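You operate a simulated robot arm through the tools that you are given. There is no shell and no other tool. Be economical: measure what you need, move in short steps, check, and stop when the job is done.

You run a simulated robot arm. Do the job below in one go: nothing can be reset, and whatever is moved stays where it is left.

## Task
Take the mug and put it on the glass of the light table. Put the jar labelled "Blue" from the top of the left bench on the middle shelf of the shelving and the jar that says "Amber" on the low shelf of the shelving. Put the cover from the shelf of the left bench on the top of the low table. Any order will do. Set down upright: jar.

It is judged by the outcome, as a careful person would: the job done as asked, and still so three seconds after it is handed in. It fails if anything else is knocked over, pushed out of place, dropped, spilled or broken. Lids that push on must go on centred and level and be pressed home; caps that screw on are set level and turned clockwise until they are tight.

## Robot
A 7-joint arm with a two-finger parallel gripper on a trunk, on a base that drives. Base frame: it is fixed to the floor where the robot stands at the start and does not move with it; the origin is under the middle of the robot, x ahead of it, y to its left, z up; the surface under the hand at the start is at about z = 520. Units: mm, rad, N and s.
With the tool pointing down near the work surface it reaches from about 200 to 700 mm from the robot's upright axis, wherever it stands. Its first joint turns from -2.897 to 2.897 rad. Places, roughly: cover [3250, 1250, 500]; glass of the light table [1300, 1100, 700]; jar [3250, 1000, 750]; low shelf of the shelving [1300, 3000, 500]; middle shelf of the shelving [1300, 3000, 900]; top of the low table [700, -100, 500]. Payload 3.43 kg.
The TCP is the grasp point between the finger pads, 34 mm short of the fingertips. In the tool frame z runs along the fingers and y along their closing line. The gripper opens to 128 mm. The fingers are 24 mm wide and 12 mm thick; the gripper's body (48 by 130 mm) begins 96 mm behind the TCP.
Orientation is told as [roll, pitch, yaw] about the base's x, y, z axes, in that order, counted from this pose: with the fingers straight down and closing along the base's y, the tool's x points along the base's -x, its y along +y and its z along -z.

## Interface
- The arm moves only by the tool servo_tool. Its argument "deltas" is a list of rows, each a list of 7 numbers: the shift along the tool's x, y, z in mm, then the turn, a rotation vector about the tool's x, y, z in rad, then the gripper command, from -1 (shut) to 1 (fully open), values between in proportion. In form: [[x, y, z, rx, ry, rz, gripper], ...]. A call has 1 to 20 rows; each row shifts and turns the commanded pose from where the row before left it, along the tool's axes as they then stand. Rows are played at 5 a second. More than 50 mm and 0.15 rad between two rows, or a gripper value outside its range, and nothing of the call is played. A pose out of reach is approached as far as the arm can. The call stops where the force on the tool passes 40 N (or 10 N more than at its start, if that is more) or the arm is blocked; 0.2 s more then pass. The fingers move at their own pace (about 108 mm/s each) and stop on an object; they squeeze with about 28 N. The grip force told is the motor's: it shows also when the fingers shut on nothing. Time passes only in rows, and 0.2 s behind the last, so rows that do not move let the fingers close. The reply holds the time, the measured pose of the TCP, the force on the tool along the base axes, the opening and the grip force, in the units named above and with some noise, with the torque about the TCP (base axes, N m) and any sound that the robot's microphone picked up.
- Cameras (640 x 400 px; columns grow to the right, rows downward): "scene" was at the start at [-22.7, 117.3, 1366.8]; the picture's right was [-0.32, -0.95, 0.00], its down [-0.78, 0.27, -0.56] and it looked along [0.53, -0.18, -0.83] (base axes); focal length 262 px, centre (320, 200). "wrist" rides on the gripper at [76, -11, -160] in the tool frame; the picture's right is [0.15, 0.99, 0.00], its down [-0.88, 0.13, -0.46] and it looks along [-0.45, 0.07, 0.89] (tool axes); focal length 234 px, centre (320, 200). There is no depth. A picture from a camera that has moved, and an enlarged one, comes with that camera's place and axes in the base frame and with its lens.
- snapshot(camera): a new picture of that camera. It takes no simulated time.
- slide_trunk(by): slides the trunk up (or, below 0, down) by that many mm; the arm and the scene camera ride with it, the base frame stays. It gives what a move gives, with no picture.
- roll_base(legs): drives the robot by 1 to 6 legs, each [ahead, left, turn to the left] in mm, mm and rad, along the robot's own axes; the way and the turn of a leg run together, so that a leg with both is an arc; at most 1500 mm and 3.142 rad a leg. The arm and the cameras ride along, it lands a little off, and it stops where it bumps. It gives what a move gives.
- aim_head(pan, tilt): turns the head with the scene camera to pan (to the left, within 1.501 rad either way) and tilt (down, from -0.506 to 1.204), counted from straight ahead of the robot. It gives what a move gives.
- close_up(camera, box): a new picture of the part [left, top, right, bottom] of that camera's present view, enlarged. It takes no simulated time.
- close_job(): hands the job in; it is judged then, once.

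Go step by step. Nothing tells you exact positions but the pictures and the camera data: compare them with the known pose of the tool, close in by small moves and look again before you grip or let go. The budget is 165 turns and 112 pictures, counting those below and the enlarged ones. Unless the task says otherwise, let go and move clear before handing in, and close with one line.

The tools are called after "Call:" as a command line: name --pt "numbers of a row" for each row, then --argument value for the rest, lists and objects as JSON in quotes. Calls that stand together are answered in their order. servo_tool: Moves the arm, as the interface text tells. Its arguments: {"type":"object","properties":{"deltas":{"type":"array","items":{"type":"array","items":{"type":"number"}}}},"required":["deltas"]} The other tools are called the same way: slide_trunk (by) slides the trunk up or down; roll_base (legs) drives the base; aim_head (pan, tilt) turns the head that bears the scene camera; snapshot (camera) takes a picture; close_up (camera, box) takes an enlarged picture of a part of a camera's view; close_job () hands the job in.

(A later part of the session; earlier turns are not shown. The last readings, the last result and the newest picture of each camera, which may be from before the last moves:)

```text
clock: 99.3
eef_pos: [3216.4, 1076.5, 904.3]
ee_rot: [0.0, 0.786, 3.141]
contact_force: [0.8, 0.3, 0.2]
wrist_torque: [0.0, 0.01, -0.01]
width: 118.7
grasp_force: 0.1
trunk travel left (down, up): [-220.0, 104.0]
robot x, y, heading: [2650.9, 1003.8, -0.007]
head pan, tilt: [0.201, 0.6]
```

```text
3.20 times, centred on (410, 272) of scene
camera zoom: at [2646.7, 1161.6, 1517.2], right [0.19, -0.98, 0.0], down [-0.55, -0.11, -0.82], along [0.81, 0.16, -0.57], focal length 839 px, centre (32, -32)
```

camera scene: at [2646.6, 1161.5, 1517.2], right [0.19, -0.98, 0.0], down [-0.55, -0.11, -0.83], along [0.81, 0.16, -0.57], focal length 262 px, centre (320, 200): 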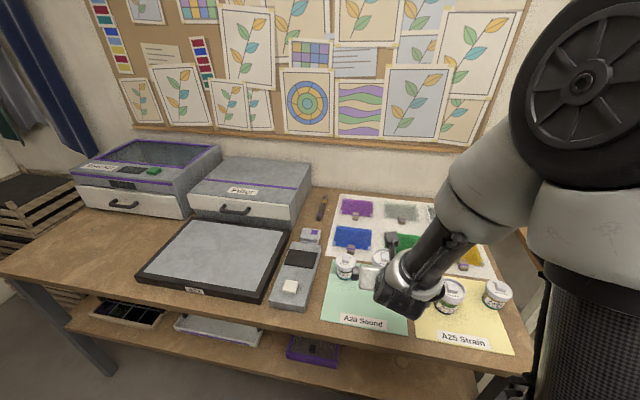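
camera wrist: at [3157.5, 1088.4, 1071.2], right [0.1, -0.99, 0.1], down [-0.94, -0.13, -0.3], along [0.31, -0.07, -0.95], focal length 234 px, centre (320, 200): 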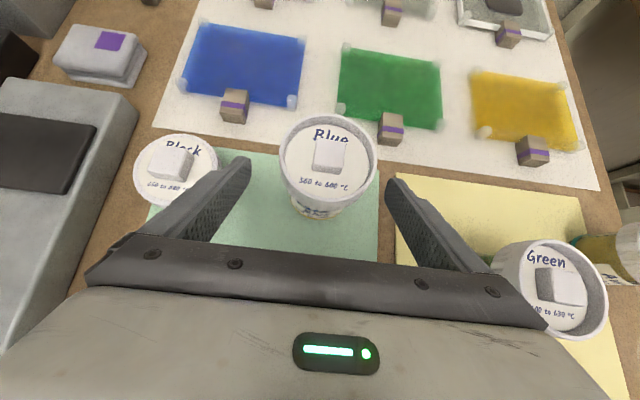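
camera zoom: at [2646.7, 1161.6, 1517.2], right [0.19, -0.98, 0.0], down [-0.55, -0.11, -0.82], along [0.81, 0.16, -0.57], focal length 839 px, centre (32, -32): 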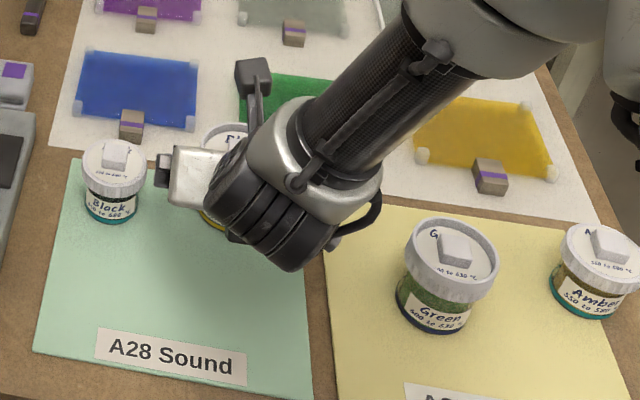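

Cross-checking views puts the bench top nearer z 835 and Blue's lid top near 895 at (3255, 1072). I'll close in carefully to z≈882 and check.

Call:
servo_tool --pt "10 4 0 0 0 0 0.85" --pt "0 0 20 0 0 0 0.85" --pt "0 0 22 0 0 0 0.85" --pt "0 0 0 0 0 0 0.85"

Call:
snapshot --camera "wrist"

Call:
close_up --camera "scene" --box '[310, 210, 510, 335]'

```text
clock: 100.3
eef_pos: [3252.5, 1072.8, 882.2]
ee_rot: [-0.001, 0.786, 3.139]
contact_force: [0.2, 0.1, -0.3]
wrist_torque: [0.0, 0.01, 0.0]
width: 118.2
grasp_force: 0.1
trunk travel left (down, up): [-220.0, 104.0]
robot x, y, heading: [2651.3, 1004.5, -0.003]
head pan, tilt: [0.201, 0.6]
```

```text
78 pictures are left
camera wrist: at [3193.0, 1083.7, 1049.2], right [0.1, -0.99, 0.1], down [-0.94, -0.13, -0.3], along [0.31, -0.07, -0.95], focal length 234 px, centre (320, 200)
```

wrist: 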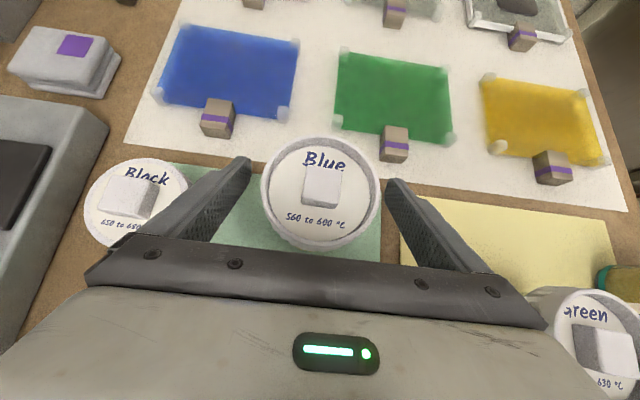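

```text
3.20 times, centred on (410, 272) of scene
camera zoom: at [2646.6, 1161.6, 1517.2], right [0.19, -0.98, 0.0], down [-0.55, -0.11, -0.82], along [0.81, 0.16, -0.57], focal length 839 px, centre (32, -32)
```

zoom: 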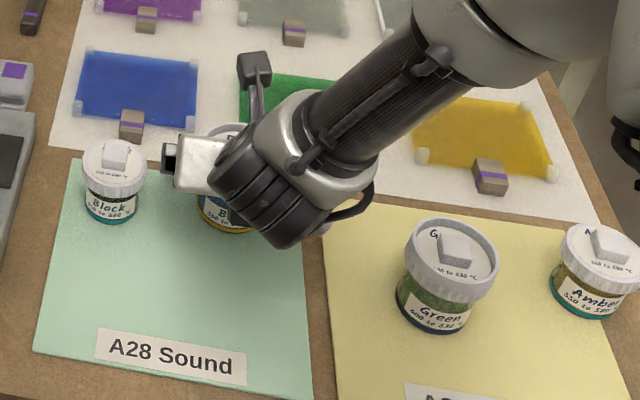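

The lid is centred between the fingers, about 10 mm above the TCP. I'll drop 6 mm, grip and lift a little.

Call:
servo_tool --pt "-6 0 3 0 0 0 0.85" --pt "0 0 0 0 0 0 0.4" --pt "0 0 0 0 0 0 -1" --pt "0 0 0 0 0 0 -1" --pt "0 0 0 0 0 0 -1"

Call:
servo_tool --pt "7 0 -7 0 0 0 -1" --pt "20 0 -20 0 0 0 -1" --pt "20 0 -20 0 0 0 -1" --pt "0 0 0 0 0 0 -1"

Call:
snapshot --camera "wrist"

Call:
close_up --camera "scene" --box '[310, 210, 510, 335]'

```text
clock: 101.5
eef_pos: [3249.7, 1072.5, 876.8]
ee_rot: [0.0, 0.788, 3.142]
contact_force: [0.5, 4.2, 1.2]
wrist_torque: [0.04, -0.03, 0.03]
width: 79.4
grasp_force: 28.0
trunk travel left (down, up): [-220.0, 104.0]
robot x, y, heading: [2649.1, 1003.8, -0.005]
head pan, tilt: [0.201, 0.6]
```

```text
clock: 102.5
eef_pos: [3249.5, 1073.1, 942.6]
ee_rot: [0.001, 0.785, 3.14]
contact_force: [-0.2, -0.5, -3.6]
wrist_torque: [0.0, 0.02, -0.02]
width: 79.2
grasp_force: 27.9
trunk travel left (down, up): [-220.0, 104.0]
robot x, y, heading: [2650.0, 1001.2, -0.003]
head pan, tilt: [0.201, 0.6]
```

```text
76 pictures are left
camera wrist: at [3190.5, 1084.5, 1110.4], right [0.1, -0.99, 0.1], down [-0.94, -0.13, -0.3], along [0.31, -0.07, -0.95], focal length 234 px, centre (320, 200)
```

wrist: 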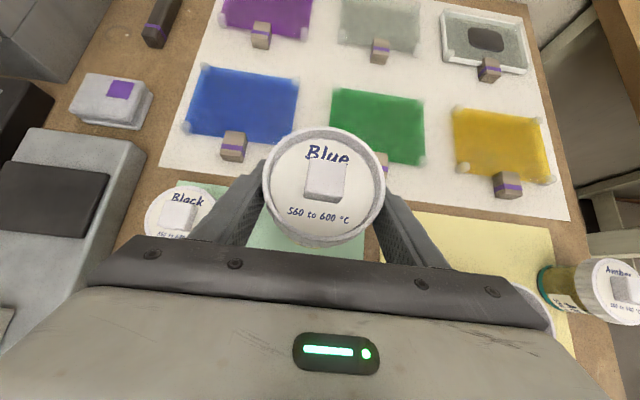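

```text
3.20 times, centred on (410, 272) of scene
camera zoom: at [2646.6, 1161.7, 1517.2], right [0.19, -0.98, 0.0], down [-0.55, -0.11, -0.83], along [0.81, 0.16, -0.56], focal length 839 px, centre (32, -32)
```

zoom: 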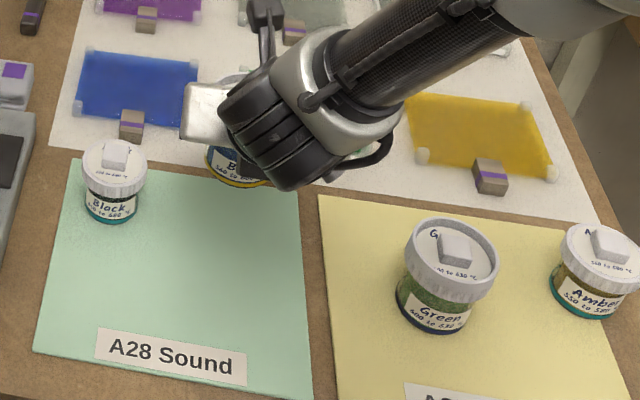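

Blue is held level and clear. I'll draw back, strafe left past the bench, turn to the shelving and look at it.

Call:
roll_base --legs '[[-450, 0, 0], [0, 1000, 0]]'

Call:
servo_tool --pt "-35 0 -35 0 0 0 -1" --pt "-35 0 -35 0 0 0 -1" --pt "-30 0 -30 0 0 0 -1" --pt "0 0 0 0 0 0 -1"

Call:
roll_base --legs '[[0, 0, 1.57], [0, 850, 0]]'

Call:
snapshot --camera "scene"

```text
clock: 114.7
eef_pos: [2800.3, 2076.2, 943.2]
ee_rot: [0.0, 0.787, -3.132]
contact_force: [0.8, 0.1, -2.8]
wrist_torque: [0.0, -0.02, 0.0]
width: 78.8
grasp_force: 27.8
trunk travel left (down, up): [-220.0, 104.0]
robot x, y, heading: [2202.6, 2002.3, 0.005]
head pan, tilt: [0.201, 0.6]
```

```text
clock: 115.7
eef_pos: [2658.5, 2074.6, 943.0]
ee_rot: [0.001, 0.787, -3.133]
contact_force: [-0.9, 0.5, -2.8]
wrist_torque: [0.01, 0.03, 0.0]
width: 79.1
grasp_force: 27.9
trunk travel left (down, up): [-220.0, 104.0]
robot x, y, heading: [2201.5, 2000.2, 0.009]
head pan, tilt: [0.201, 0.6]
```

```text
clock: 128.2
eef_pos: [1265.1, 2422.3, 943.5]
ee_rot: [-0.001, 0.786, -1.528]
contact_force: [-0.3, 0.2, -3.9]
wrist_torque: [0.02, 0.0, -0.01]
width: 79.1
grasp_force: 28.1
trunk travel left (down, up): [-220.0, 104.0]
robot x, y, heading: [1354.2, 1965.7, 1.61]
head pan, tilt: [0.201, 0.6]
```

```text
74 pictures are left
camera scene: at [1198.3, 1957.8, 1517.2], right [0.97, 0.24, 0.0], down [0.13, -0.55, -0.82], along [-0.2, 0.8, -0.57], focal length 262 px, centre (320, 200)
```

scene: 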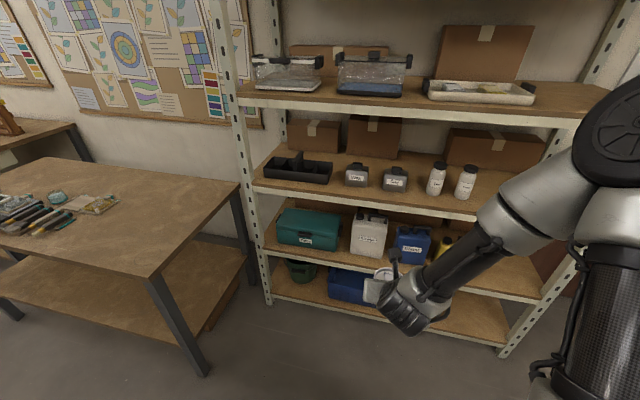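

The shelves sit at about z 90, 480, 900 and 1280, so low is the one with the jugs and middle the one with the small bottles. I'll zoom in for free spots.

Call:
close_up --camera "scene" --box '[230, 110, 560, 320]'

```text
1.90 times, centred on (395, 215) of scene
camera zoom: at [1198.3, 1957.8, 1517.2], right [0.97, 0.24, 0.0], down [0.13, -0.55, -0.82], along [-0.2, 0.8, -0.57], focal length 500 px, centre (177, 171)
```

zoom: 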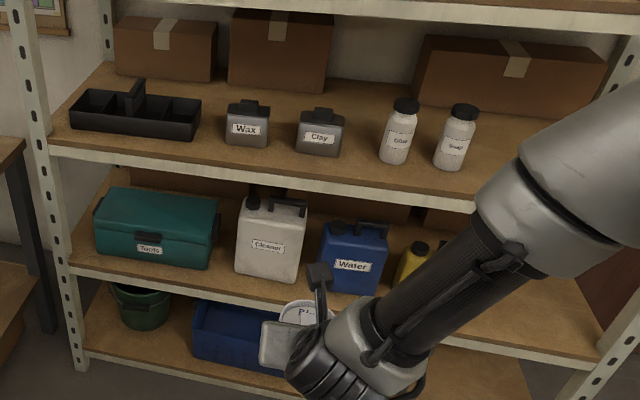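

There is open space to the right of the Soap bottle on the middle shelf. I'll straighten, drive right and nearer, then view it.

Call:
roll_base --legs '[[0, 0, -0.04], [0, -480, 0], [250, 0, 0]]'

Call:
aim_head --pan 0.25 --tilt 0.6

Call:
snapshot --camera "scene"

Call:
snapshot --camera "wrist"

```text
clock: 135.2
eef_pos: [1770.7, 2670.8, 943.7]
ee_rot: [-0.002, 0.785, -1.57]
contact_force: [0.0, 0.8, -2.1]
wrist_torque: [0.01, 0.01, -0.03]
width: 78.8
grasp_force: 28.2
trunk travel left (down, up): [-220.0, 104.0]
robot x, y, heading: [1840.9, 2211.6, 1.567]
head pan, tilt: [0.201, 0.6]
```

```text
clock: 135.9
eef_pos: [1770.5, 2671.0, 943.5]
ee_rot: [0.001, 0.785, -1.57]
contact_force: [0.6, 0.0, -3.0]
wrist_torque: [-0.01, -0.02, 0.02]
width: 78.9
grasp_force: 28.2
trunk travel left (down, up): [-220.0, 104.0]
robot x, y, heading: [1842.9, 2211.4, 1.563]
head pan, tilt: [0.25, 0.6]
```

```text
72 pictures are left
camera scene: at [1679.3, 2209.1, 1517.2], right [0.97, 0.24, 0.0], down [0.14, -0.55, -0.82], along [-0.2, 0.8, -0.57], focal length 262 px, centre (320, 200)
```

scene: 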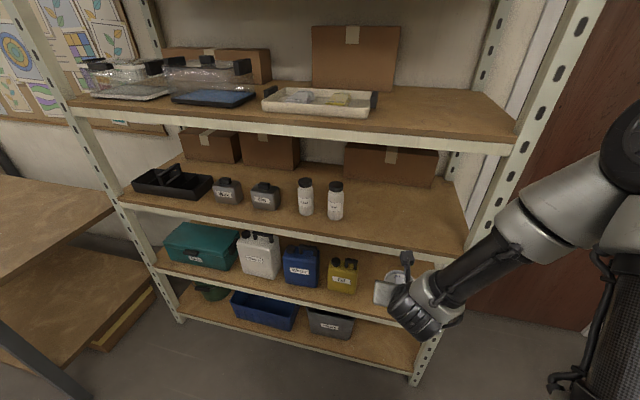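

```text
71 pictures are left
camera wrist: at [1759.9, 2612.1, 1110.6], right [0.99, 0.1, 0.1], down [0.13, -0.94, -0.3], along [0.07, 0.31, -0.95], focal length 234 px, centre (320, 200)
```

wrist: 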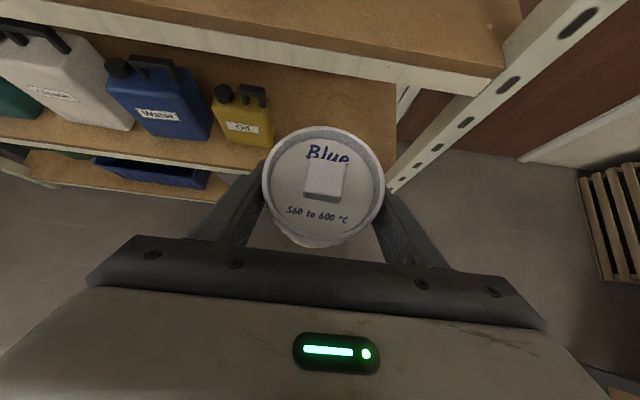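

The right part of the middle shelf is clear, with its front edge near y 2860. I'll raise the trunk, drive nearer, extend the arm over (1745, 2950), and check.

Call:
slide_trunk --by 65

Call:
roll_base --legs '[[0, 28, 0], [180, 0, 0]]'

Call:
servo_tool --pt "25 0 25 0 0 0 -1" --pt "25 0 25 0 0 0 -1" --pt "20 0 20 0 0 0 -1" --pt "0 0 0 0 0 0 -1"

Call:
close_up --camera "scene" --box '[240, 120, 500, 290]'

Call:
snapshot --camera "wrist"

```text
clock: 136.9
eef_pos: [1770.8, 2671.2, 1009.3]
ee_rot: [0.001, 0.786, -1.571]
contact_force: [-0.2, 0.7, -3.6]
wrist_torque: [-0.04, 0.01, 0.01]
width: 79.2
grasp_force: 27.7
trunk travel left (down, up): [-285.0, 39.0]
robot x, y, heading: [1842.6, 2214.1, 1.567]
head pan, tilt: [0.25, 0.6]
```

```text
clock: 138.9
eef_pos: [1743.2, 2848.0, 1008.8]
ee_rot: [0.0, 0.786, -1.572]
contact_force: [0.4, 0.8, -1.8]
wrist_torque: [-0.05, -0.02, -0.01]
width: 79.1
grasp_force: 28.5
trunk travel left (down, up): [-285.0, 39.0]
robot x, y, heading: [1811.7, 2386.5, 1.567]
head pan, tilt: [0.25, 0.6]
```

```text
clock: 139.9
eef_pos: [1743.4, 2946.9, 1008.8]
ee_rot: [0.0, 0.786, -1.571]
contact_force: [-0.5, -0.5, -2.8]
wrist_torque: [0.01, 0.0, 0.01]
width: 79.0
grasp_force: 28.0
trunk travel left (down, up): [-285.0, 39.0]
robot x, y, heading: [1813.2, 2389.0, 1.569]
head pan, tilt: [0.25, 0.6]
```

```text
2.35 times, centred on (370, 205) of scene
camera zoom: at [1652.2, 2385.9, 1582.2], right [0.97, 0.24, 0.0], down [0.14, -0.55, -0.82], along [-0.2, 0.8, -0.57], focal length 617 px, centre (202, 188)
```

zoom: 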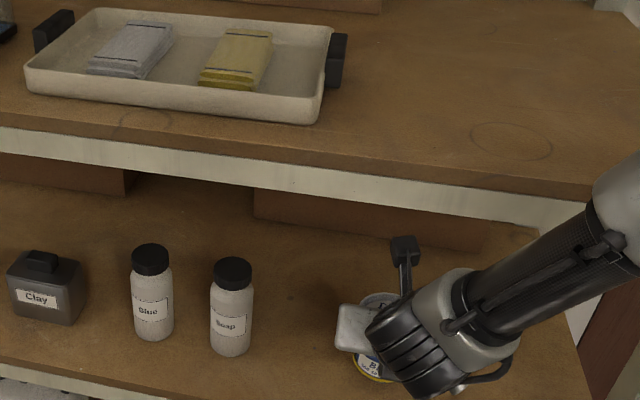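

```text
69 pictures are left
camera wrist: at [1732.7, 2887.6, 1176.3], right [0.99, 0.1, 0.1], down [0.13, -0.94, -0.3], along [0.07, 0.31, -0.95], focal length 234 px, centre (320, 200)
```

wrist: 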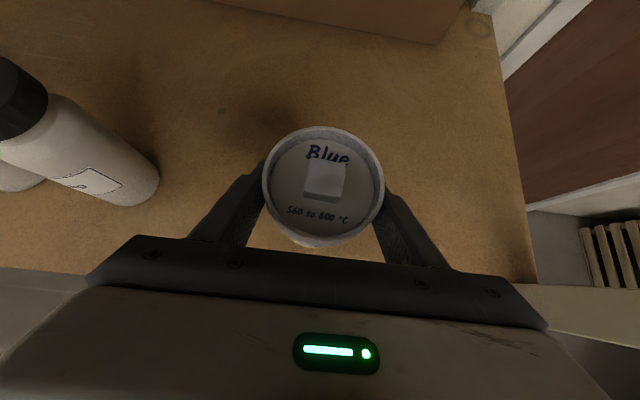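

Blue is over bare shelf with clear room around it. I'll lower most of the way, then in small steps until it touches.

Call:
servo_tool --pt "-12 0 12 0 0 0 -1" --pt "-10 0 10 0 0 0 -1" --pt "0 0 0 0 0 0 -1"

Call:
servo_tool --pt "-2 0 2 0 0 0 -1" --pt "-2 0 2 0 0 0 -1" --pt "-2 0 2 0 0 0 -1" --pt "0 0 0 0 0 0 -1"

Call:
servo_tool --pt "-1.5 0 1.5 0 0 0 -1" --pt "-1.5 0 1.5 0 0 0 -1" --pt "-1.5 0 1.5 0 0 0 -1" --pt "0 0 0 0 0 0 -1"

```text
clock: 140.8
eef_pos: [1742.5, 2946.5, 978.5]
ee_rot: [-0.001, 0.784, -1.57]
contact_force: [-0.1, -0.2, -1.8]
wrist_torque: [0.02, 0.04, -0.01]
width: 79.0
grasp_force: 27.6
trunk travel left (down, up): [-285.0, 39.0]
robot x, y, heading: [1814.6, 2387.3, 1.569]
head pan, tilt: [0.25, 0.6]
```

```text
clock: 141.8
eef_pos: [1742.2, 2946.5, 973.6]
ee_rot: [0.002, 0.796, -1.57]
contact_force: [1.8, -4.8, 25.4]
wrist_torque: [-0.29, 0.11, 0.03]
width: 79.1
grasp_force: 28.2
trunk travel left (down, up): [-285.0, 39.0]
robot x, y, heading: [1812.8, 2392.5, 1.565]
head pan, tilt: [0.25, 0.6]
```

```text
clock: 142.8
eef_pos: [1743.3, 2948.0, 964.4]
ee_rot: [0.001, 0.791, -1.57]
contact_force: [-2.7, 4.2, 30.1]
wrist_torque: [0.01, 0.06, 0.06]
width: 78.8
grasp_force: 28.1
trunk travel left (down, up): [-285.0, 39.0]
robot x, y, heading: [1813.7, 2388.7, 1.567]
head pan, tilt: [0.25, 0.6]
```

Contact at about TCP z 974; the jar is standing on the shelf. I'll ease off, check, then open.

Call:
servo_tool --pt "2 0 -2 0 0 0 -1" --pt "0 0 0 0 0 0 -0.1" --pt "0 0 0 0 0 0 0.7" --pt "0 0 0 0 0 0 0.7" --pt "0 0 0 0 0 0 0.7"

Call:
snapshot --camera "wrist"

```text
clock: 143.9
eef_pos: [1742.8, 2946.9, 965.8]
ee_rot: [0.001, 0.786, -1.571]
contact_force: [-0.4, 0.9, 0.2]
wrist_torque: [-0.01, -0.01, -0.01]
width: 108.6
grasp_force: 0.1
trunk travel left (down, up): [-285.0, 39.0]
robot x, y, heading: [1816.7, 2392.9, 1.564]
head pan, tilt: [0.25, 0.6]
```

```text
68 pictures are left
camera wrist: at [1732.6, 2888.1, 1132.4], right [0.99, 0.1, 0.1], down [0.13, -0.94, -0.3], along [0.07, 0.31, -0.95], focal length 234 px, centre (320, 200)
```

wrist: 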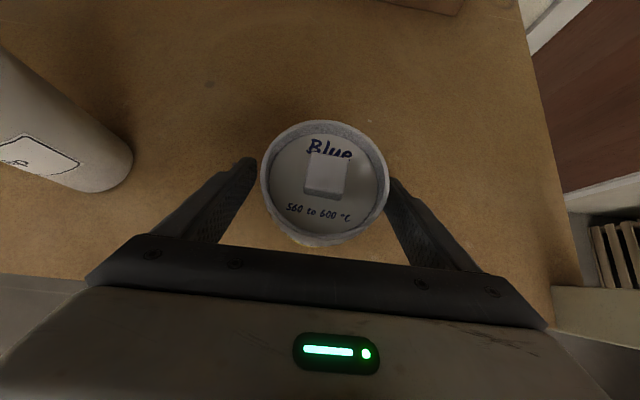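

Released and upright. I'll pull back along the tool axis and verify.

Call:
servo_tool --pt "0 0 -30 0 0 0 0.8" --pt "0 0 -40 0 0 0 0.8" --pt "0 0 -40 0 0 0 0.8" --pt "-30 0 -40 0 0 0 0.8" --pt "-30 0 -40 0 0 0 1" --pt "0 0 0 0 0 0 1"

Call:
close_up --camera "scene" --box '[240, 120, 500, 290]'

Call:
snapshot --camera "scene"

```text
clock: 145.3
eef_pos: [1717.2, 2840.0, 1064.8]
ee_rot: [0.0, 0.784, -1.573]
contact_force: [0.0, 0.1, 0.9]
wrist_torque: [-0.01, 0.01, -0.01]
width: 128.0
grasp_force: 0.0
out of reach, approached as far as the arm can: row 4, 5
trunk travel left (down, up): [-285.0, 39.0]
robot x, y, heading: [1814.4, 2391.9, 1.568]
head pan, tilt: [0.25, 0.6]
```

```text
2.35 times, centred on (370, 205) of scene
camera zoom: at [1652.3, 2385.6, 1582.2], right [0.97, 0.24, 0.0], down [0.14, -0.55, -0.83], along [-0.2, 0.8, -0.56], focal length 617 px, centre (202, 188)
```

zoom: 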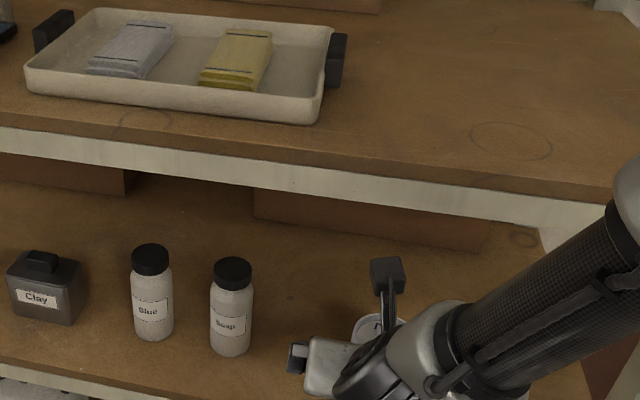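

```text
66 pictures are left
camera scene: at [1652.3, 2385.6, 1582.2], right [0.97, 0.24, 0.0], down [0.14, -0.55, -0.83], along [-0.2, 0.8, -0.56], focal length 262 px, centre (320, 200)
```

scene: 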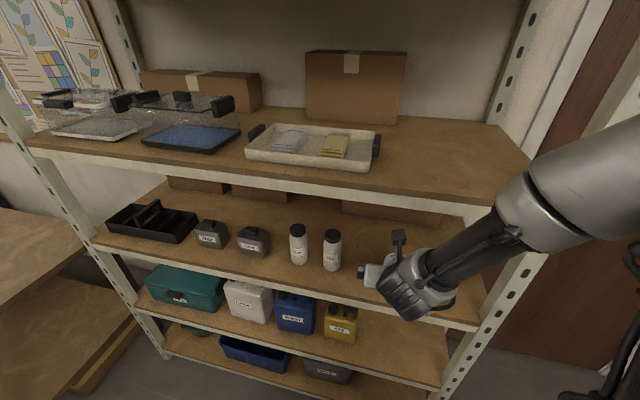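

Blue stands clear on the middle shelf. Now back to the bench for Amber, reversing the same path.

Call:
roll_base --legs '[[-400, 0, 0], [0, 0, -1.568], [380, 0, 0], [0, -1300, 0], [330, 0, 0]]'

Call:
snapshot --camera "wrist"

Call:
snapshot --camera "scene"

```text
clock: 167.9
eef_pos: [2979.6, 784.5, 1064.6]
ee_rot: [0.001, 0.782, -3.133]
contact_force: [0.0, 0.3, -0.2]
wrist_torque: [0.02, 0.01, 0.01]
width: 128.0
grasp_force: 0.1
trunk travel left (down, up): [-285.0, 39.0]
robot x, y, heading: [2527.1, 685.0, 0.01]
head pan, tilt: [0.25, 0.6]
```

```text
65 pictures are left
camera wrist: at [2920.7, 796.3, 1232.2], right [0.11, -0.99, 0.1], down [-0.94, -0.14, -0.3], along [0.31, -0.06, -0.95], focal length 234 px, centre (320, 200)
```

wrist: 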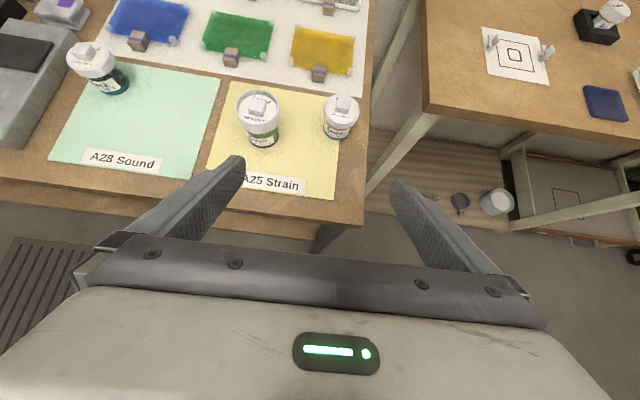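

```text
64 pictures are left
camera scene: at [2523.2, 846.8, 1582.2], right [0.25, -0.97, 0.0], down [-0.55, -0.14, -0.82], along [0.8, 0.21, -0.57], focal length 262 px, centre (320, 200)
```

scene: 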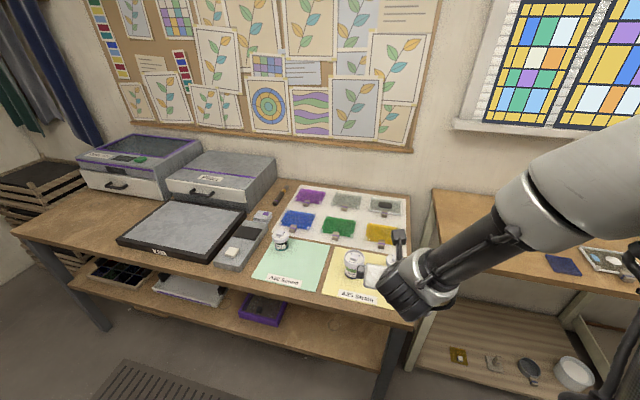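

Amber is near (3222, 755) with Green 150 mm away. I'll drive in 130 mm, shift slightly right and lower towards it.

Call:
roll_base --legs '[[0, -29, -0.01], [130, 0, 0]]'

Call:
servo_tool --pt "-20 0 30 0 0 0 0.9" --pt "-20 0 30 0 0 0 0.9" --pt "-20 0 30 0 0 0 0.9" --pt "0 0 20 0 0 0 0.9" --pt "0 0 0 0 0 0 0.9"

Call:
snapshot --camera "wrist"

```text
clock: 169.8
eef_pos: [3109.4, 751.6, 1066.0]
ee_rot: [0.001, 0.784, -3.14]
contact_force: [-0.1, 0.6, 0.7]
wrist_torque: [0.03, 0.0, 0.01]
width: 127.9
grasp_force: 0.0
trunk travel left (down, up): [-285.0, 39.0]
robot x, y, heading: [2657.5, 656.9, -0.004]
head pan, tilt: [0.25, 0.6]
```

```text
clock: 171.0
eef_pos: [3143.0, 751.9, 943.5]
ee_rot: [0.002, 0.786, -3.14]
contact_force: [0.6, -0.6, -1.0]
wrist_torque: [-0.03, 0.0, -0.03]
width: 121.7
grasp_force: 0.2
trunk travel left (down, up): [-285.0, 39.0]
robot x, y, heading: [2660.7, 653.2, -0.006]
head pan, tilt: [0.25, 0.6]
```

```text
63 pictures are left
camera wrist: at [3084.5, 763.2, 1110.2], right [0.1, -0.99, 0.1], down [-0.95, -0.13, -0.3], along [0.31, -0.07, -0.95], focal length 234 px, centre (320, 200)
```

wrist: 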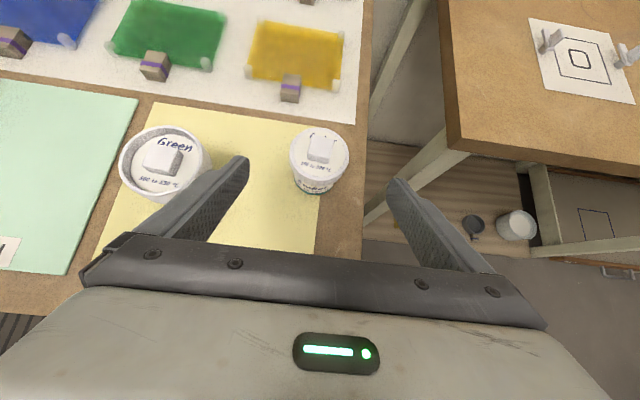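

Call:
servo_tool --pt "-6 0 30 0 0 0 0.8" --pt "0 0 35 0 0 0 0.8" --pt "0 0 0 0 0 0 0.8"

Call:
snapshot --camera "wrist"

Call:
close_up --camera "scene" --box '[300, 200, 500, 325]'

```text
clock: 171.8
eef_pos: [3184.2, 750.0, 894.2]
ee_rot: [0.002, 0.785, -3.142]
contact_force: [-0.7, -0.1, 0.2]
wrist_torque: [0.01, -0.07, -0.01]
width: 115.4
grasp_force: 0.1
trunk travel left (down, up): [-285.0, 39.0]
robot x, y, heading: [2662.7, 654.4, -0.005]
head pan, tilt: [0.25, 0.6]
```

```text
62 pictures are left
camera wrist: at [3126.2, 761.7, 1061.1], right [0.1, -0.99, 0.1], down [-0.95, -0.13, -0.3], along [0.31, -0.07, -0.95], focal length 234 px, centre (320, 200)
```

wrist: 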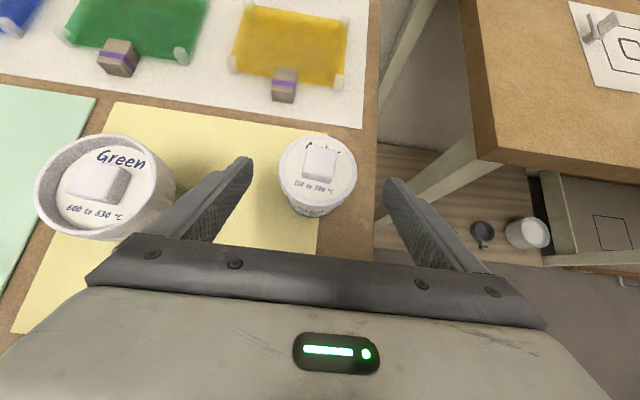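

```text
3.20 times, centred on (400, 262) of scene
camera zoom: at [2653.4, 817.6, 1582.2], right [0.25, -0.97, 0.0], down [-0.55, -0.14, -0.83], along [0.8, 0.2, -0.57], focal length 839 px, centre (64, 0)
```

zoom: 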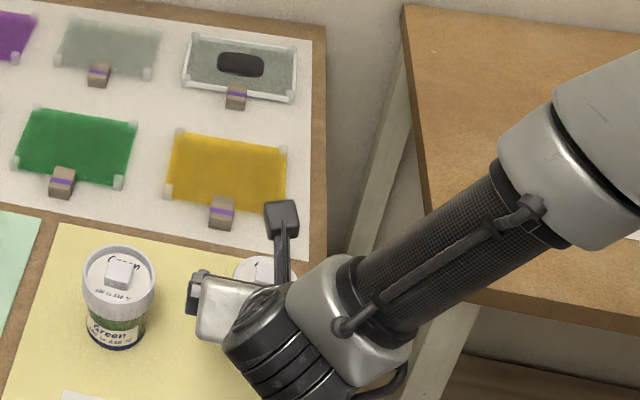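

Call:
servo_tool --pt "0 -3 16 0 0 0 0.6" --pt "0 0 16 0 0 0 0.6" --pt "0 0 0 0 0 0 0.6"

Call:
snapshot --camera "wrist"

```text
clock: 172.6
eef_pos: [3207.6, 755.1, 870.7]
ee_rot: [0.001, 0.783, -3.14]
contact_force: [-0.4, 0.1, -0.4]
wrist_torque: [-0.01, -0.02, -0.02]
width: 102.7
grasp_force: 0.1
trunk travel left (down, up): [-285.0, 39.0]
robot x, y, heading: [2660.0, 655.3, 0.005]
head pan, tilt: [0.25, 0.6]
```

```text
60 pictures are left
camera wrist: at [3148.7, 765.9, 1038.4], right [0.1, -0.99, 0.1], down [-0.95, -0.13, -0.3], along [0.31, -0.07, -0.95], focal length 234 px, centre (320, 200)
```

wrist: 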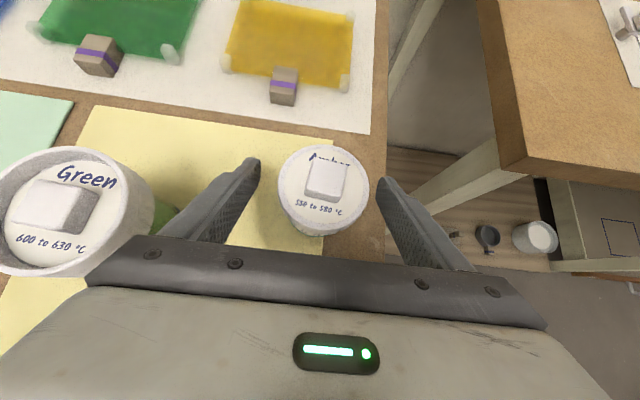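

Amber's lid is centred between the fingers, with its top about 18 mm above the TCP. Gripping and lifting.

Call:
servo_tool --pt "0 2 0 0 0 0 0.6" --pt "0 0 0 0 0 0 0.1" --pt "0 0 0 0 0 0 -1" --pt "0 0 0 0 0 0 -1" --pt "0 0 0 0 0 0 -1"

Call:
servo_tool --pt "7 0 -7 0 0 0 -1" --pt "20 0 -20 0 0 0 -1" --pt "20 0 -20 0 0 0 -1" --pt "0 0 0 0 0 0 -1"

Call:
snapshot --camera "wrist"

```text
clock: 173.8
eef_pos: [3206.9, 752.7, 871.2]
ee_rot: [0.002, 0.784, -3.14]
contact_force: [-0.2, 0.6, 0.8]
wrist_torque: [-0.03, -0.01, 0.06]
width: 64.2
grasp_force: 28.3
trunk travel left (down, up): [-285.0, 39.0]
robot x, y, heading: [2659.4, 658.4, -0.006]
head pan, tilt: [0.25, 0.6]
```

```text
clock: 174.8
eef_pos: [3208.4, 751.8, 937.3]
ee_rot: [0.002, 0.783, -3.141]
contact_force: [-0.3, 0.1, -2.2]
wrist_torque: [0.0, -0.02, 0.01]
width: 64.0
grasp_force: 27.8
trunk travel left (down, up): [-285.0, 39.0]
robot x, y, heading: [2659.1, 657.0, 0.002]
head pan, tilt: [0.25, 0.6]
```

```text
59 pictures are left
camera wrist: at [3149.8, 762.6, 1104.8], right [0.11, -0.99, 0.1], down [-0.95, -0.13, -0.3], along [0.31, -0.07, -0.95], focal length 234 px, centre (320, 200)
```

wrist: 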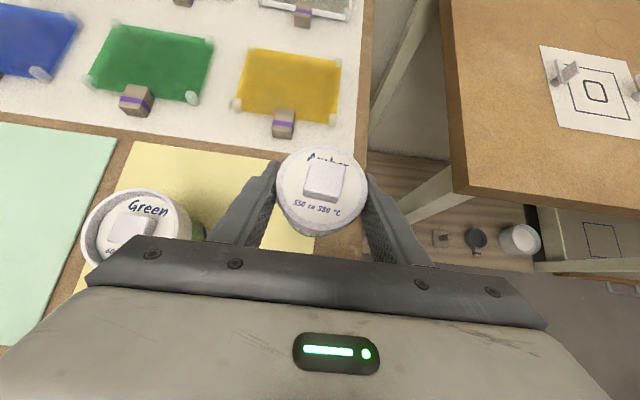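

Amber is held. I'll carry it back along the same route to the shelving.

Call:
roll_base --legs '[[-470, 0, 0], [0, 1300, 0]]'

Call:
servo_tool --pt "-35 0 -35 0 0 0 -1" --pt "-35 0 -35 0 0 0 -1" --pt "0 0 0 0 0 0 -1"

Call:
roll_base --legs '[[0, 0, 1.57], [0, 350, 0]]'

Call:
slide_trunk --by -270

Call:
snapshot --camera "scene"

```text
clock: 189.8
eef_pos: [2741.3, 2038.5, 936.8]
ee_rot: [0.002, 0.784, 3.142]
contact_force: [0.1, 0.8, -2.5]
wrist_torque: [0.0, -0.02, -0.02]
width: 63.9
grasp_force: 28.5
trunk travel left (down, up): [-285.0, 39.0]
robot x, y, heading: [2191.4, 1945.2, -0.006]
head pan, tilt: [0.25, 0.6]
```

```text
clock: 190.6
eef_pos: [2644.3, 2039.0, 939.1]
ee_rot: [0.0, 0.784, 3.141]
contact_force: [0.3, -0.3, -2.5]
wrist_torque: [0.02, -0.03, 0.0]
width: 64.0
grasp_force: 27.9
trunk travel left (down, up): [-285.0, 39.0]
robot x, y, heading: [2188.1, 1944.1, -0.008]
head pan, tilt: [0.25, 0.6]
```

```text
clock: 198.4
eef_pos: [1745.5, 2399.1, 939.0]
ee_rot: [0.002, 0.782, -1.566]
contact_force: [0.0, -0.3, -1.3]
wrist_torque: [0.04, -0.01, -0.01]
width: 63.8
grasp_force: 28.3
trunk travel left (down, up): [-285.0, 39.0]
robot x, y, heading: [1843.0, 1944.9, 1.575]
head pan, tilt: [0.25, 0.6]
```

```text
clock: 201.2
eef_pos: [1745.3, 2399.0, 668.7]
ee_rot: [0.001, 0.784, -1.565]
contact_force: [-0.1, 0.3, -1.9]
wrist_torque: [-0.02, 0.02, 0.02]
width: 63.7
grasp_force: 27.5
trunk travel left (down, up): [-15.0, 309.0]
robot x, y, heading: [1844.4, 1942.8, 1.576]
head pan, tilt: [0.25, 0.6]
```

```text
58 pictures are left
camera scene: at [1681.4, 1941.2, 1312.2], right [0.97, 0.25, 0.0], down [0.14, -0.55, -0.83], along [-0.21, 0.8, -0.56], focal length 262 px, centre (320, 200)
```

scene: 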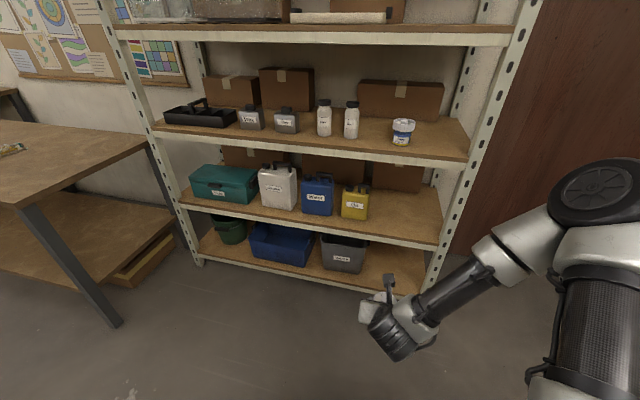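

Blue stands upright on the middle shelf, and the low shelf is free right of the Oil can. I'll lower a little, drive in, and check before extending.

Call:
servo_tool --pt "-12 0 12 0 0 0 -1" --pt "-12 0 12 0 0 0 -1" --pt "0 0 0 0 0 0 -1"

Call:
roll_base --legs '[[0, -25, 0], [420, 0, 0]]'

Call:
snapshot --camera "wrist"

Call:
snapshot --camera "scene"

```text
clock: 202.0
eef_pos: [1744.2, 2398.9, 635.5]
ee_rot: [0.002, 0.784, -1.565]
contact_force: [0.1, 0.7, -2.4]
wrist_torque: [-0.01, 0.0, -0.02]
width: 63.8
grasp_force: 28.2
trunk travel left (down, up): [-15.0, 309.0]
robot x, y, heading: [1843.3, 1949.3, 1.579]
head pan, tilt: [0.25, 0.6]
```

```text
clock: 205.1
eef_pos: [1771.4, 2819.4, 634.6]
ee_rot: [0.003, 0.783, -1.571]
contact_force: [0.5, -0.9, -2.5]
wrist_torque: [-0.01, -0.01, 0.02]
width: 63.9
grasp_force: 27.8
trunk travel left (down, up): [-15.0, 309.0]
robot x, y, heading: [1870.1, 2364.8, 1.568]
head pan, tilt: [0.25, 0.6]
```

```text
57 pictures are left
camera wrist: at [1761.8, 2760.4, 801.8], right [0.99, 0.1, 0.1], down [0.13, -0.95, -0.3], along [0.07, 0.31, -0.95], focal length 234 px, centre (320, 200)
```

wrist: 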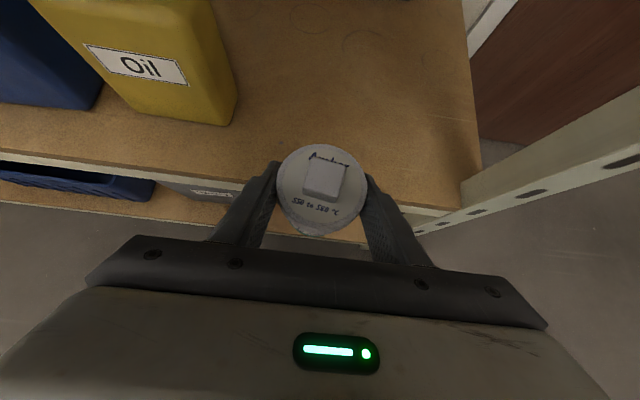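

```text
56 pictures are left
camera scene: at [1706.7, 2362.6, 1312.2], right [0.97, 0.24, 0.0], down [0.14, -0.55, -0.83], along [-0.2, 0.8, -0.56], focal length 262 px, centre (320, 200)
```

scene: 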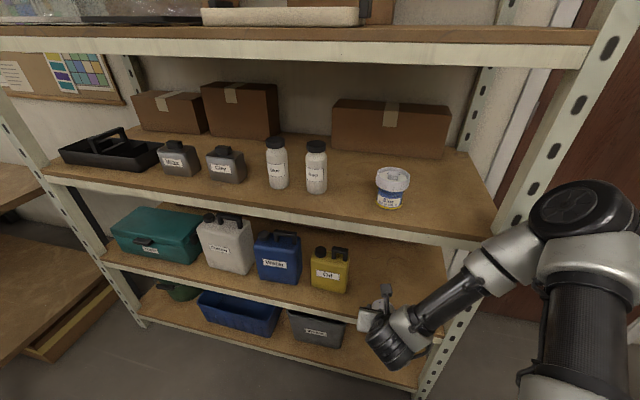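

Path clear. Extending over the shelf, then lowering.

Call:
servo_tool --pt "30 0 30 0 0 0 -1" --pt "30 0 30 0 0 0 -1" --pt "25 0 25 0 0 0 -1" --pt "0 0 0 0 0 0 -1"

Call:
servo_tool --pt "-10 0 10 0 0 0 -1" --pt "-8 0 8 0 0 0 -1" --pt "0 0 0 0 0 0 -1"

Call:
snapshot --camera "wrist"

Call:
close_up --camera "scene" --box '[280, 180, 480, 360]'

```text
clock: 206.1
eef_pos: [1773.7, 2941.9, 633.7]
ee_rot: [0.001, 0.783, -1.57]
contact_force: [0.7, -0.1, -2.6]
wrist_torque: [0.0, 0.02, 0.01]
width: 63.6
grasp_force: 28.2
trunk travel left (down, up): [-15.0, 309.0]
robot x, y, heading: [1866.1, 2361.1, 1.573]
head pan, tilt: [0.25, 0.6]
```

```text
clock: 206.9
eef_pos: [1773.2, 2940.3, 609.7]
ee_rot: [0.003, 0.784, -1.571]
contact_force: [-0.6, -1.1, -2.6]
wrist_torque: [0.0, 0.01, -0.03]
width: 63.5
grasp_force: 28.6
trunk travel left (down, up): [-15.0, 309.0]
robot x, y, heading: [1870.8, 2364.3, 1.569]
head pan, tilt: [0.25, 0.6]
```

```text
55 pictures are left
camera wrist: at [1761.8, 2880.7, 776.5], right [0.99, 0.1, 0.1], down [0.13, -0.95, -0.3], along [0.07, 0.31, -0.95], focal length 234 px, centre (320, 200)
```

wrist: 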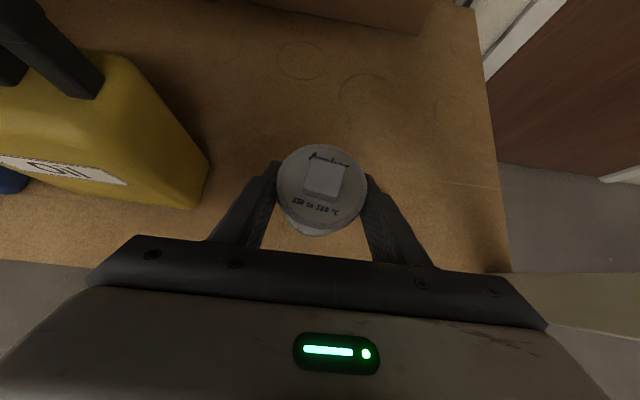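

```text
2.22 times, centred on (380, 270) of scene
camera zoom: at [1706.7, 2362.7, 1312.2], right [0.97, 0.24, 0.0], down [0.14, -0.55, -0.82], along [-0.2, 0.8, -0.57], focal length 583 px, centre (187, 44)
```

zoom: 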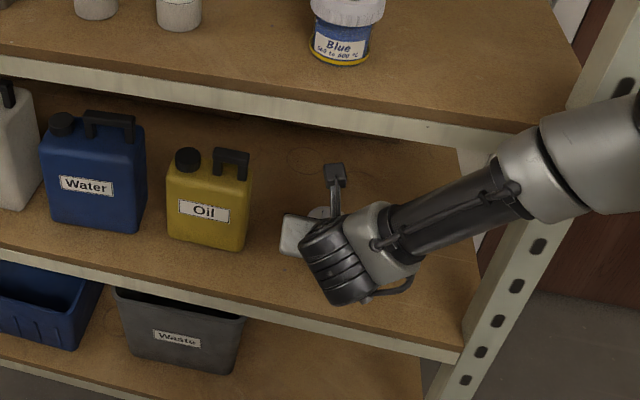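

Call:
servo_tool --pt "-3 0 3 0 0 0 -1" --pt "-3 0 3 0 0 0 -1" --pt "-3 0 3 0 0 0 -1" --pt "0 0 0 0 0 0 -1"

Call:
servo_tool --pt "-2 0 2 0 0 0 -1" --pt "-2 0 2 0 0 0 -1" --pt "0 0 0 0 0 0 -1"

Call:
servo_tool --pt "-2 0 2 0 0 0 -1" --pt "-2 0 2 0 0 0 -1" --pt "0 0 0 0 0 0 -1"

```text
clock: 207.9
eef_pos: [1772.3, 2940.8, 596.1]
ee_rot: [0.002, 0.782, -1.571]
contact_force: [1.5, 0.2, -2.0]
wrist_torque: [-0.01, 0.0, -0.02]
width: 63.3
grasp_force: 28.5
trunk travel left (down, up): [-15.0, 309.0]
robot x, y, heading: [1866.3, 2364.3, 1.573]
head pan, tilt: [0.25, 0.6]
```

```text
clock: 208.7
eef_pos: [1772.5, 2941.7, 590.7]
ee_rot: [0.002, 0.783, -1.57]
contact_force: [0.1, -0.1, -2.1]
wrist_torque: [-0.01, 0.03, -0.01]
width: 63.3
grasp_force: 28.2
trunk travel left (down, up): [-15.0, 309.0]
robot x, y, heading: [1868.3, 2364.6, 1.568]
head pan, tilt: [0.25, 0.6]
```

```text
clock: 209.5
eef_pos: [1773.7, 2940.9, 583.7]
ee_rot: [0.003, 0.783, -1.57]
contact_force: [-0.9, -0.3, -2.1]
wrist_torque: [-0.02, 0.02, 0.01]
width: 63.6
grasp_force: 27.9
trunk travel left (down, up): [-15.0, 309.0]
robot x, y, heading: [1869.4, 2366.2, 1.566]
head pan, tilt: [0.25, 0.6]
```

Call:
servo_tool --pt "-2 0 2 0 0 0 -1" --pt "-2 0 2 0 0 0 -1" --pt "0 0 0 0 0 0 -1"

Call:
servo_tool --pt "-1.5 0 1.5 0 0 0 -1" --pt "-1.5 0 1.5 0 0 0 -1" --pt "0 0 0 0 0 0 -1"

```text
clock: 210.3
eef_pos: [1772.8, 2939.5, 578.9]
ee_rot: [0.001, 0.782, -1.571]
contact_force: [-0.2, -0.2, -2.3]
wrist_torque: [0.01, -0.01, -0.01]
width: 63.5
grasp_force: 28.4
trunk travel left (down, up): [-15.0, 309.0]
robot x, y, heading: [1866.6, 2367.5, 1.564]
head pan, tilt: [0.25, 0.6]
```

```text
clock: 211.1
eef_pos: [1771.4, 2941.2, 576.1]
ee_rot: [0.002, 0.783, -1.571]
contact_force: [0.3, 0.1, -1.6]
wrist_torque: [-0.03, 0.03, 0.01]
width: 63.6
grasp_force: 28.1
trunk travel left (down, up): [-15.0, 309.0]
robot x, y, heading: [1870.3, 2366.9, 1.57]
head pan, tilt: [0.25, 0.6]
```

Call:
servo_tool --pt "-1.5 0 1.5 0 0 0 -1" --pt "-1.5 0 1.5 0 0 0 -1" --pt "-1.5 0 1.5 0 0 0 -1" --pt "0 0 0 0 0 0 -1"

Call:
servo_tool --pt "-1.5 0 1.5 0 0 0 -1" --pt "-1.5 0 1.5 0 0 0 -1" --pt "0 0 0 0 0 0 -1"

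Call:
close_up --camera "scene" --box '[280, 180, 480, 360]'

```text
clock: 212.1
eef_pos: [1772.4, 2938.8, 568.8]
ee_rot: [0.001, 0.785, -1.572]
contact_force: [-0.5, 0.7, -2.2]
wrist_torque: [0.01, -0.02, 0.0]
width: 63.4
grasp_force: 27.3
trunk travel left (down, up): [-15.0, 309.0]
robot x, y, heading: [1866.0, 2365.7, 1.565]
head pan, tilt: [0.25, 0.6]
```

```text
clock: 212.9
eef_pos: [1773.2, 2938.8, 568.6]
ee_rot: [0.001, 0.789, -1.57]
contact_force: [2.8, -6.7, 23.5]
wrist_torque: [-0.29, 0.03, 0.1]
width: 63.2
grasp_force: 28.0
trunk travel left (down, up): [-15.0, 309.0]
robot x, y, heading: [1871.6, 2367.3, 1.569]
head pan, tilt: [0.25, 0.6]
```

```text
2.22 times, centred on (380, 270) of scene
camera zoom: at [1707.1, 2360.7, 1312.5], right [0.97, 0.24, 0.0], down [0.14, -0.55, -0.83], along [-0.2, 0.8, -0.56], focal length 583 px, centre (187, 44)
```

zoom: 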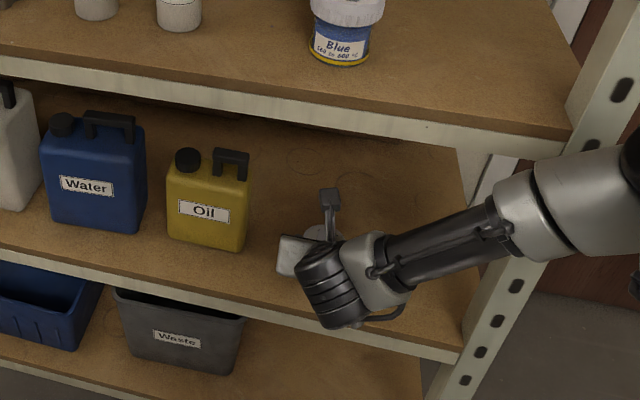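

It touches down. Releasing and backing out.

Call:
servo_tool --pt "1.5 0 -1.5 0 0 0 -1" --pt "0 0 0 0 0 0 -0.2" --pt "0 0 0 0 0 0 0.5" --pt "0 0 0 0 0 0 0.5" --pt "0 0 0 0 0 0 0.5"

Call:
snapshot --camera "wrist"

```text
clock: 214.1
eef_pos: [1772.4, 2937.7, 566.7]
ee_rot: [0.001, 0.785, -1.571]
contact_force: [-0.3, -0.2, -0.3]
wrist_torque: [-0.02, 0.0, 0.0]
width: 95.9
grasp_force: 0.1
trunk travel left (down, up): [-15.0, 309.0]
robot x, y, heading: [1868.9, 2366.7, 1.564]
head pan, tilt: [0.25, 0.6]
```

```text
52 pictures are left
camera wrist: at [1762.4, 2880.2, 734.1], right [0.99, 0.1, 0.1], down [0.13, -0.95, -0.3], along [0.07, 0.31, -0.95], focal length 234 px, centre (320, 200)
```

wrist: 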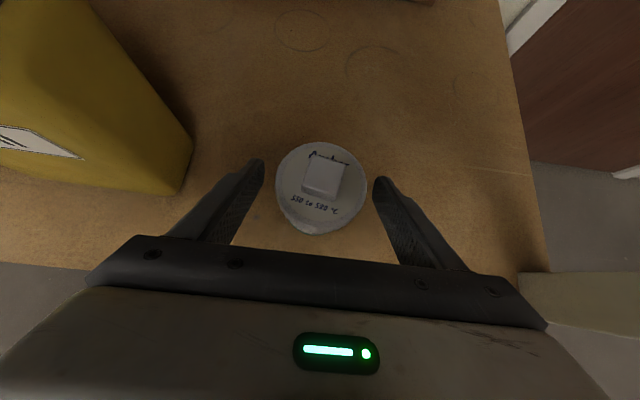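

Call:
servo_tool --pt "0 0 -30 0 0 0 0.6" --pt "0 0 -40 0 0 0 0.6" --pt "-15 0 -30 0 0 0 0.6" --pt "-30 0 -30 0 0 0 0.6" --pt "-30 0 -30 0 0 0 0.6" --pt "0 0 0 0 0 0 1"

Call:
roll_base --legs '[[-400, 0, 0]]'

Call:
close_up --camera "scene" --box '[280, 80, 480, 260]'

```text
clock: 215.5
eef_pos: [1774.5, 2772.1, 627.9]
ee_rot: [0.002, 0.784, -1.572]
contact_force: [0.2, 0.0, -0.6]
wrist_torque: [0.01, 0.04, 0.02]
width: 128.2
grasp_force: 0.0
trunk travel left (down, up): [-15.0, 309.0]
robot x, y, heading: [1865.8, 2364.9, 1.567]
head pan, tilt: [0.25, 0.6]
```

```text
clock: 218.0
eef_pos: [1772.7, 2359.1, 627.2]
ee_rot: [0.002, 0.783, -1.567]
contact_force: [0.4, -0.3, -0.4]
wrist_torque: [0.0, 0.03, 0.03]
width: 127.9
grasp_force: 0.1
trunk travel left (down, up): [-15.0, 309.0]
robot x, y, heading: [1863.6, 1952.7, 1.569]
head pan, tilt: [0.25, 0.6]
```

```text
2.22 times, centred on (380, 170) of scene
camera zoom: at [1705.9, 1948.9, 1312.2], right [0.97, 0.25, 0.0], down [0.14, -0.55, -0.83], along [-0.2, 0.8, -0.56], focal length 583 px, centre (187, 267)
```

zoom: 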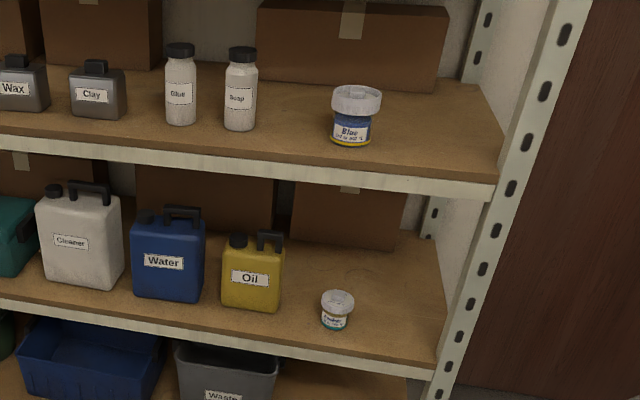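

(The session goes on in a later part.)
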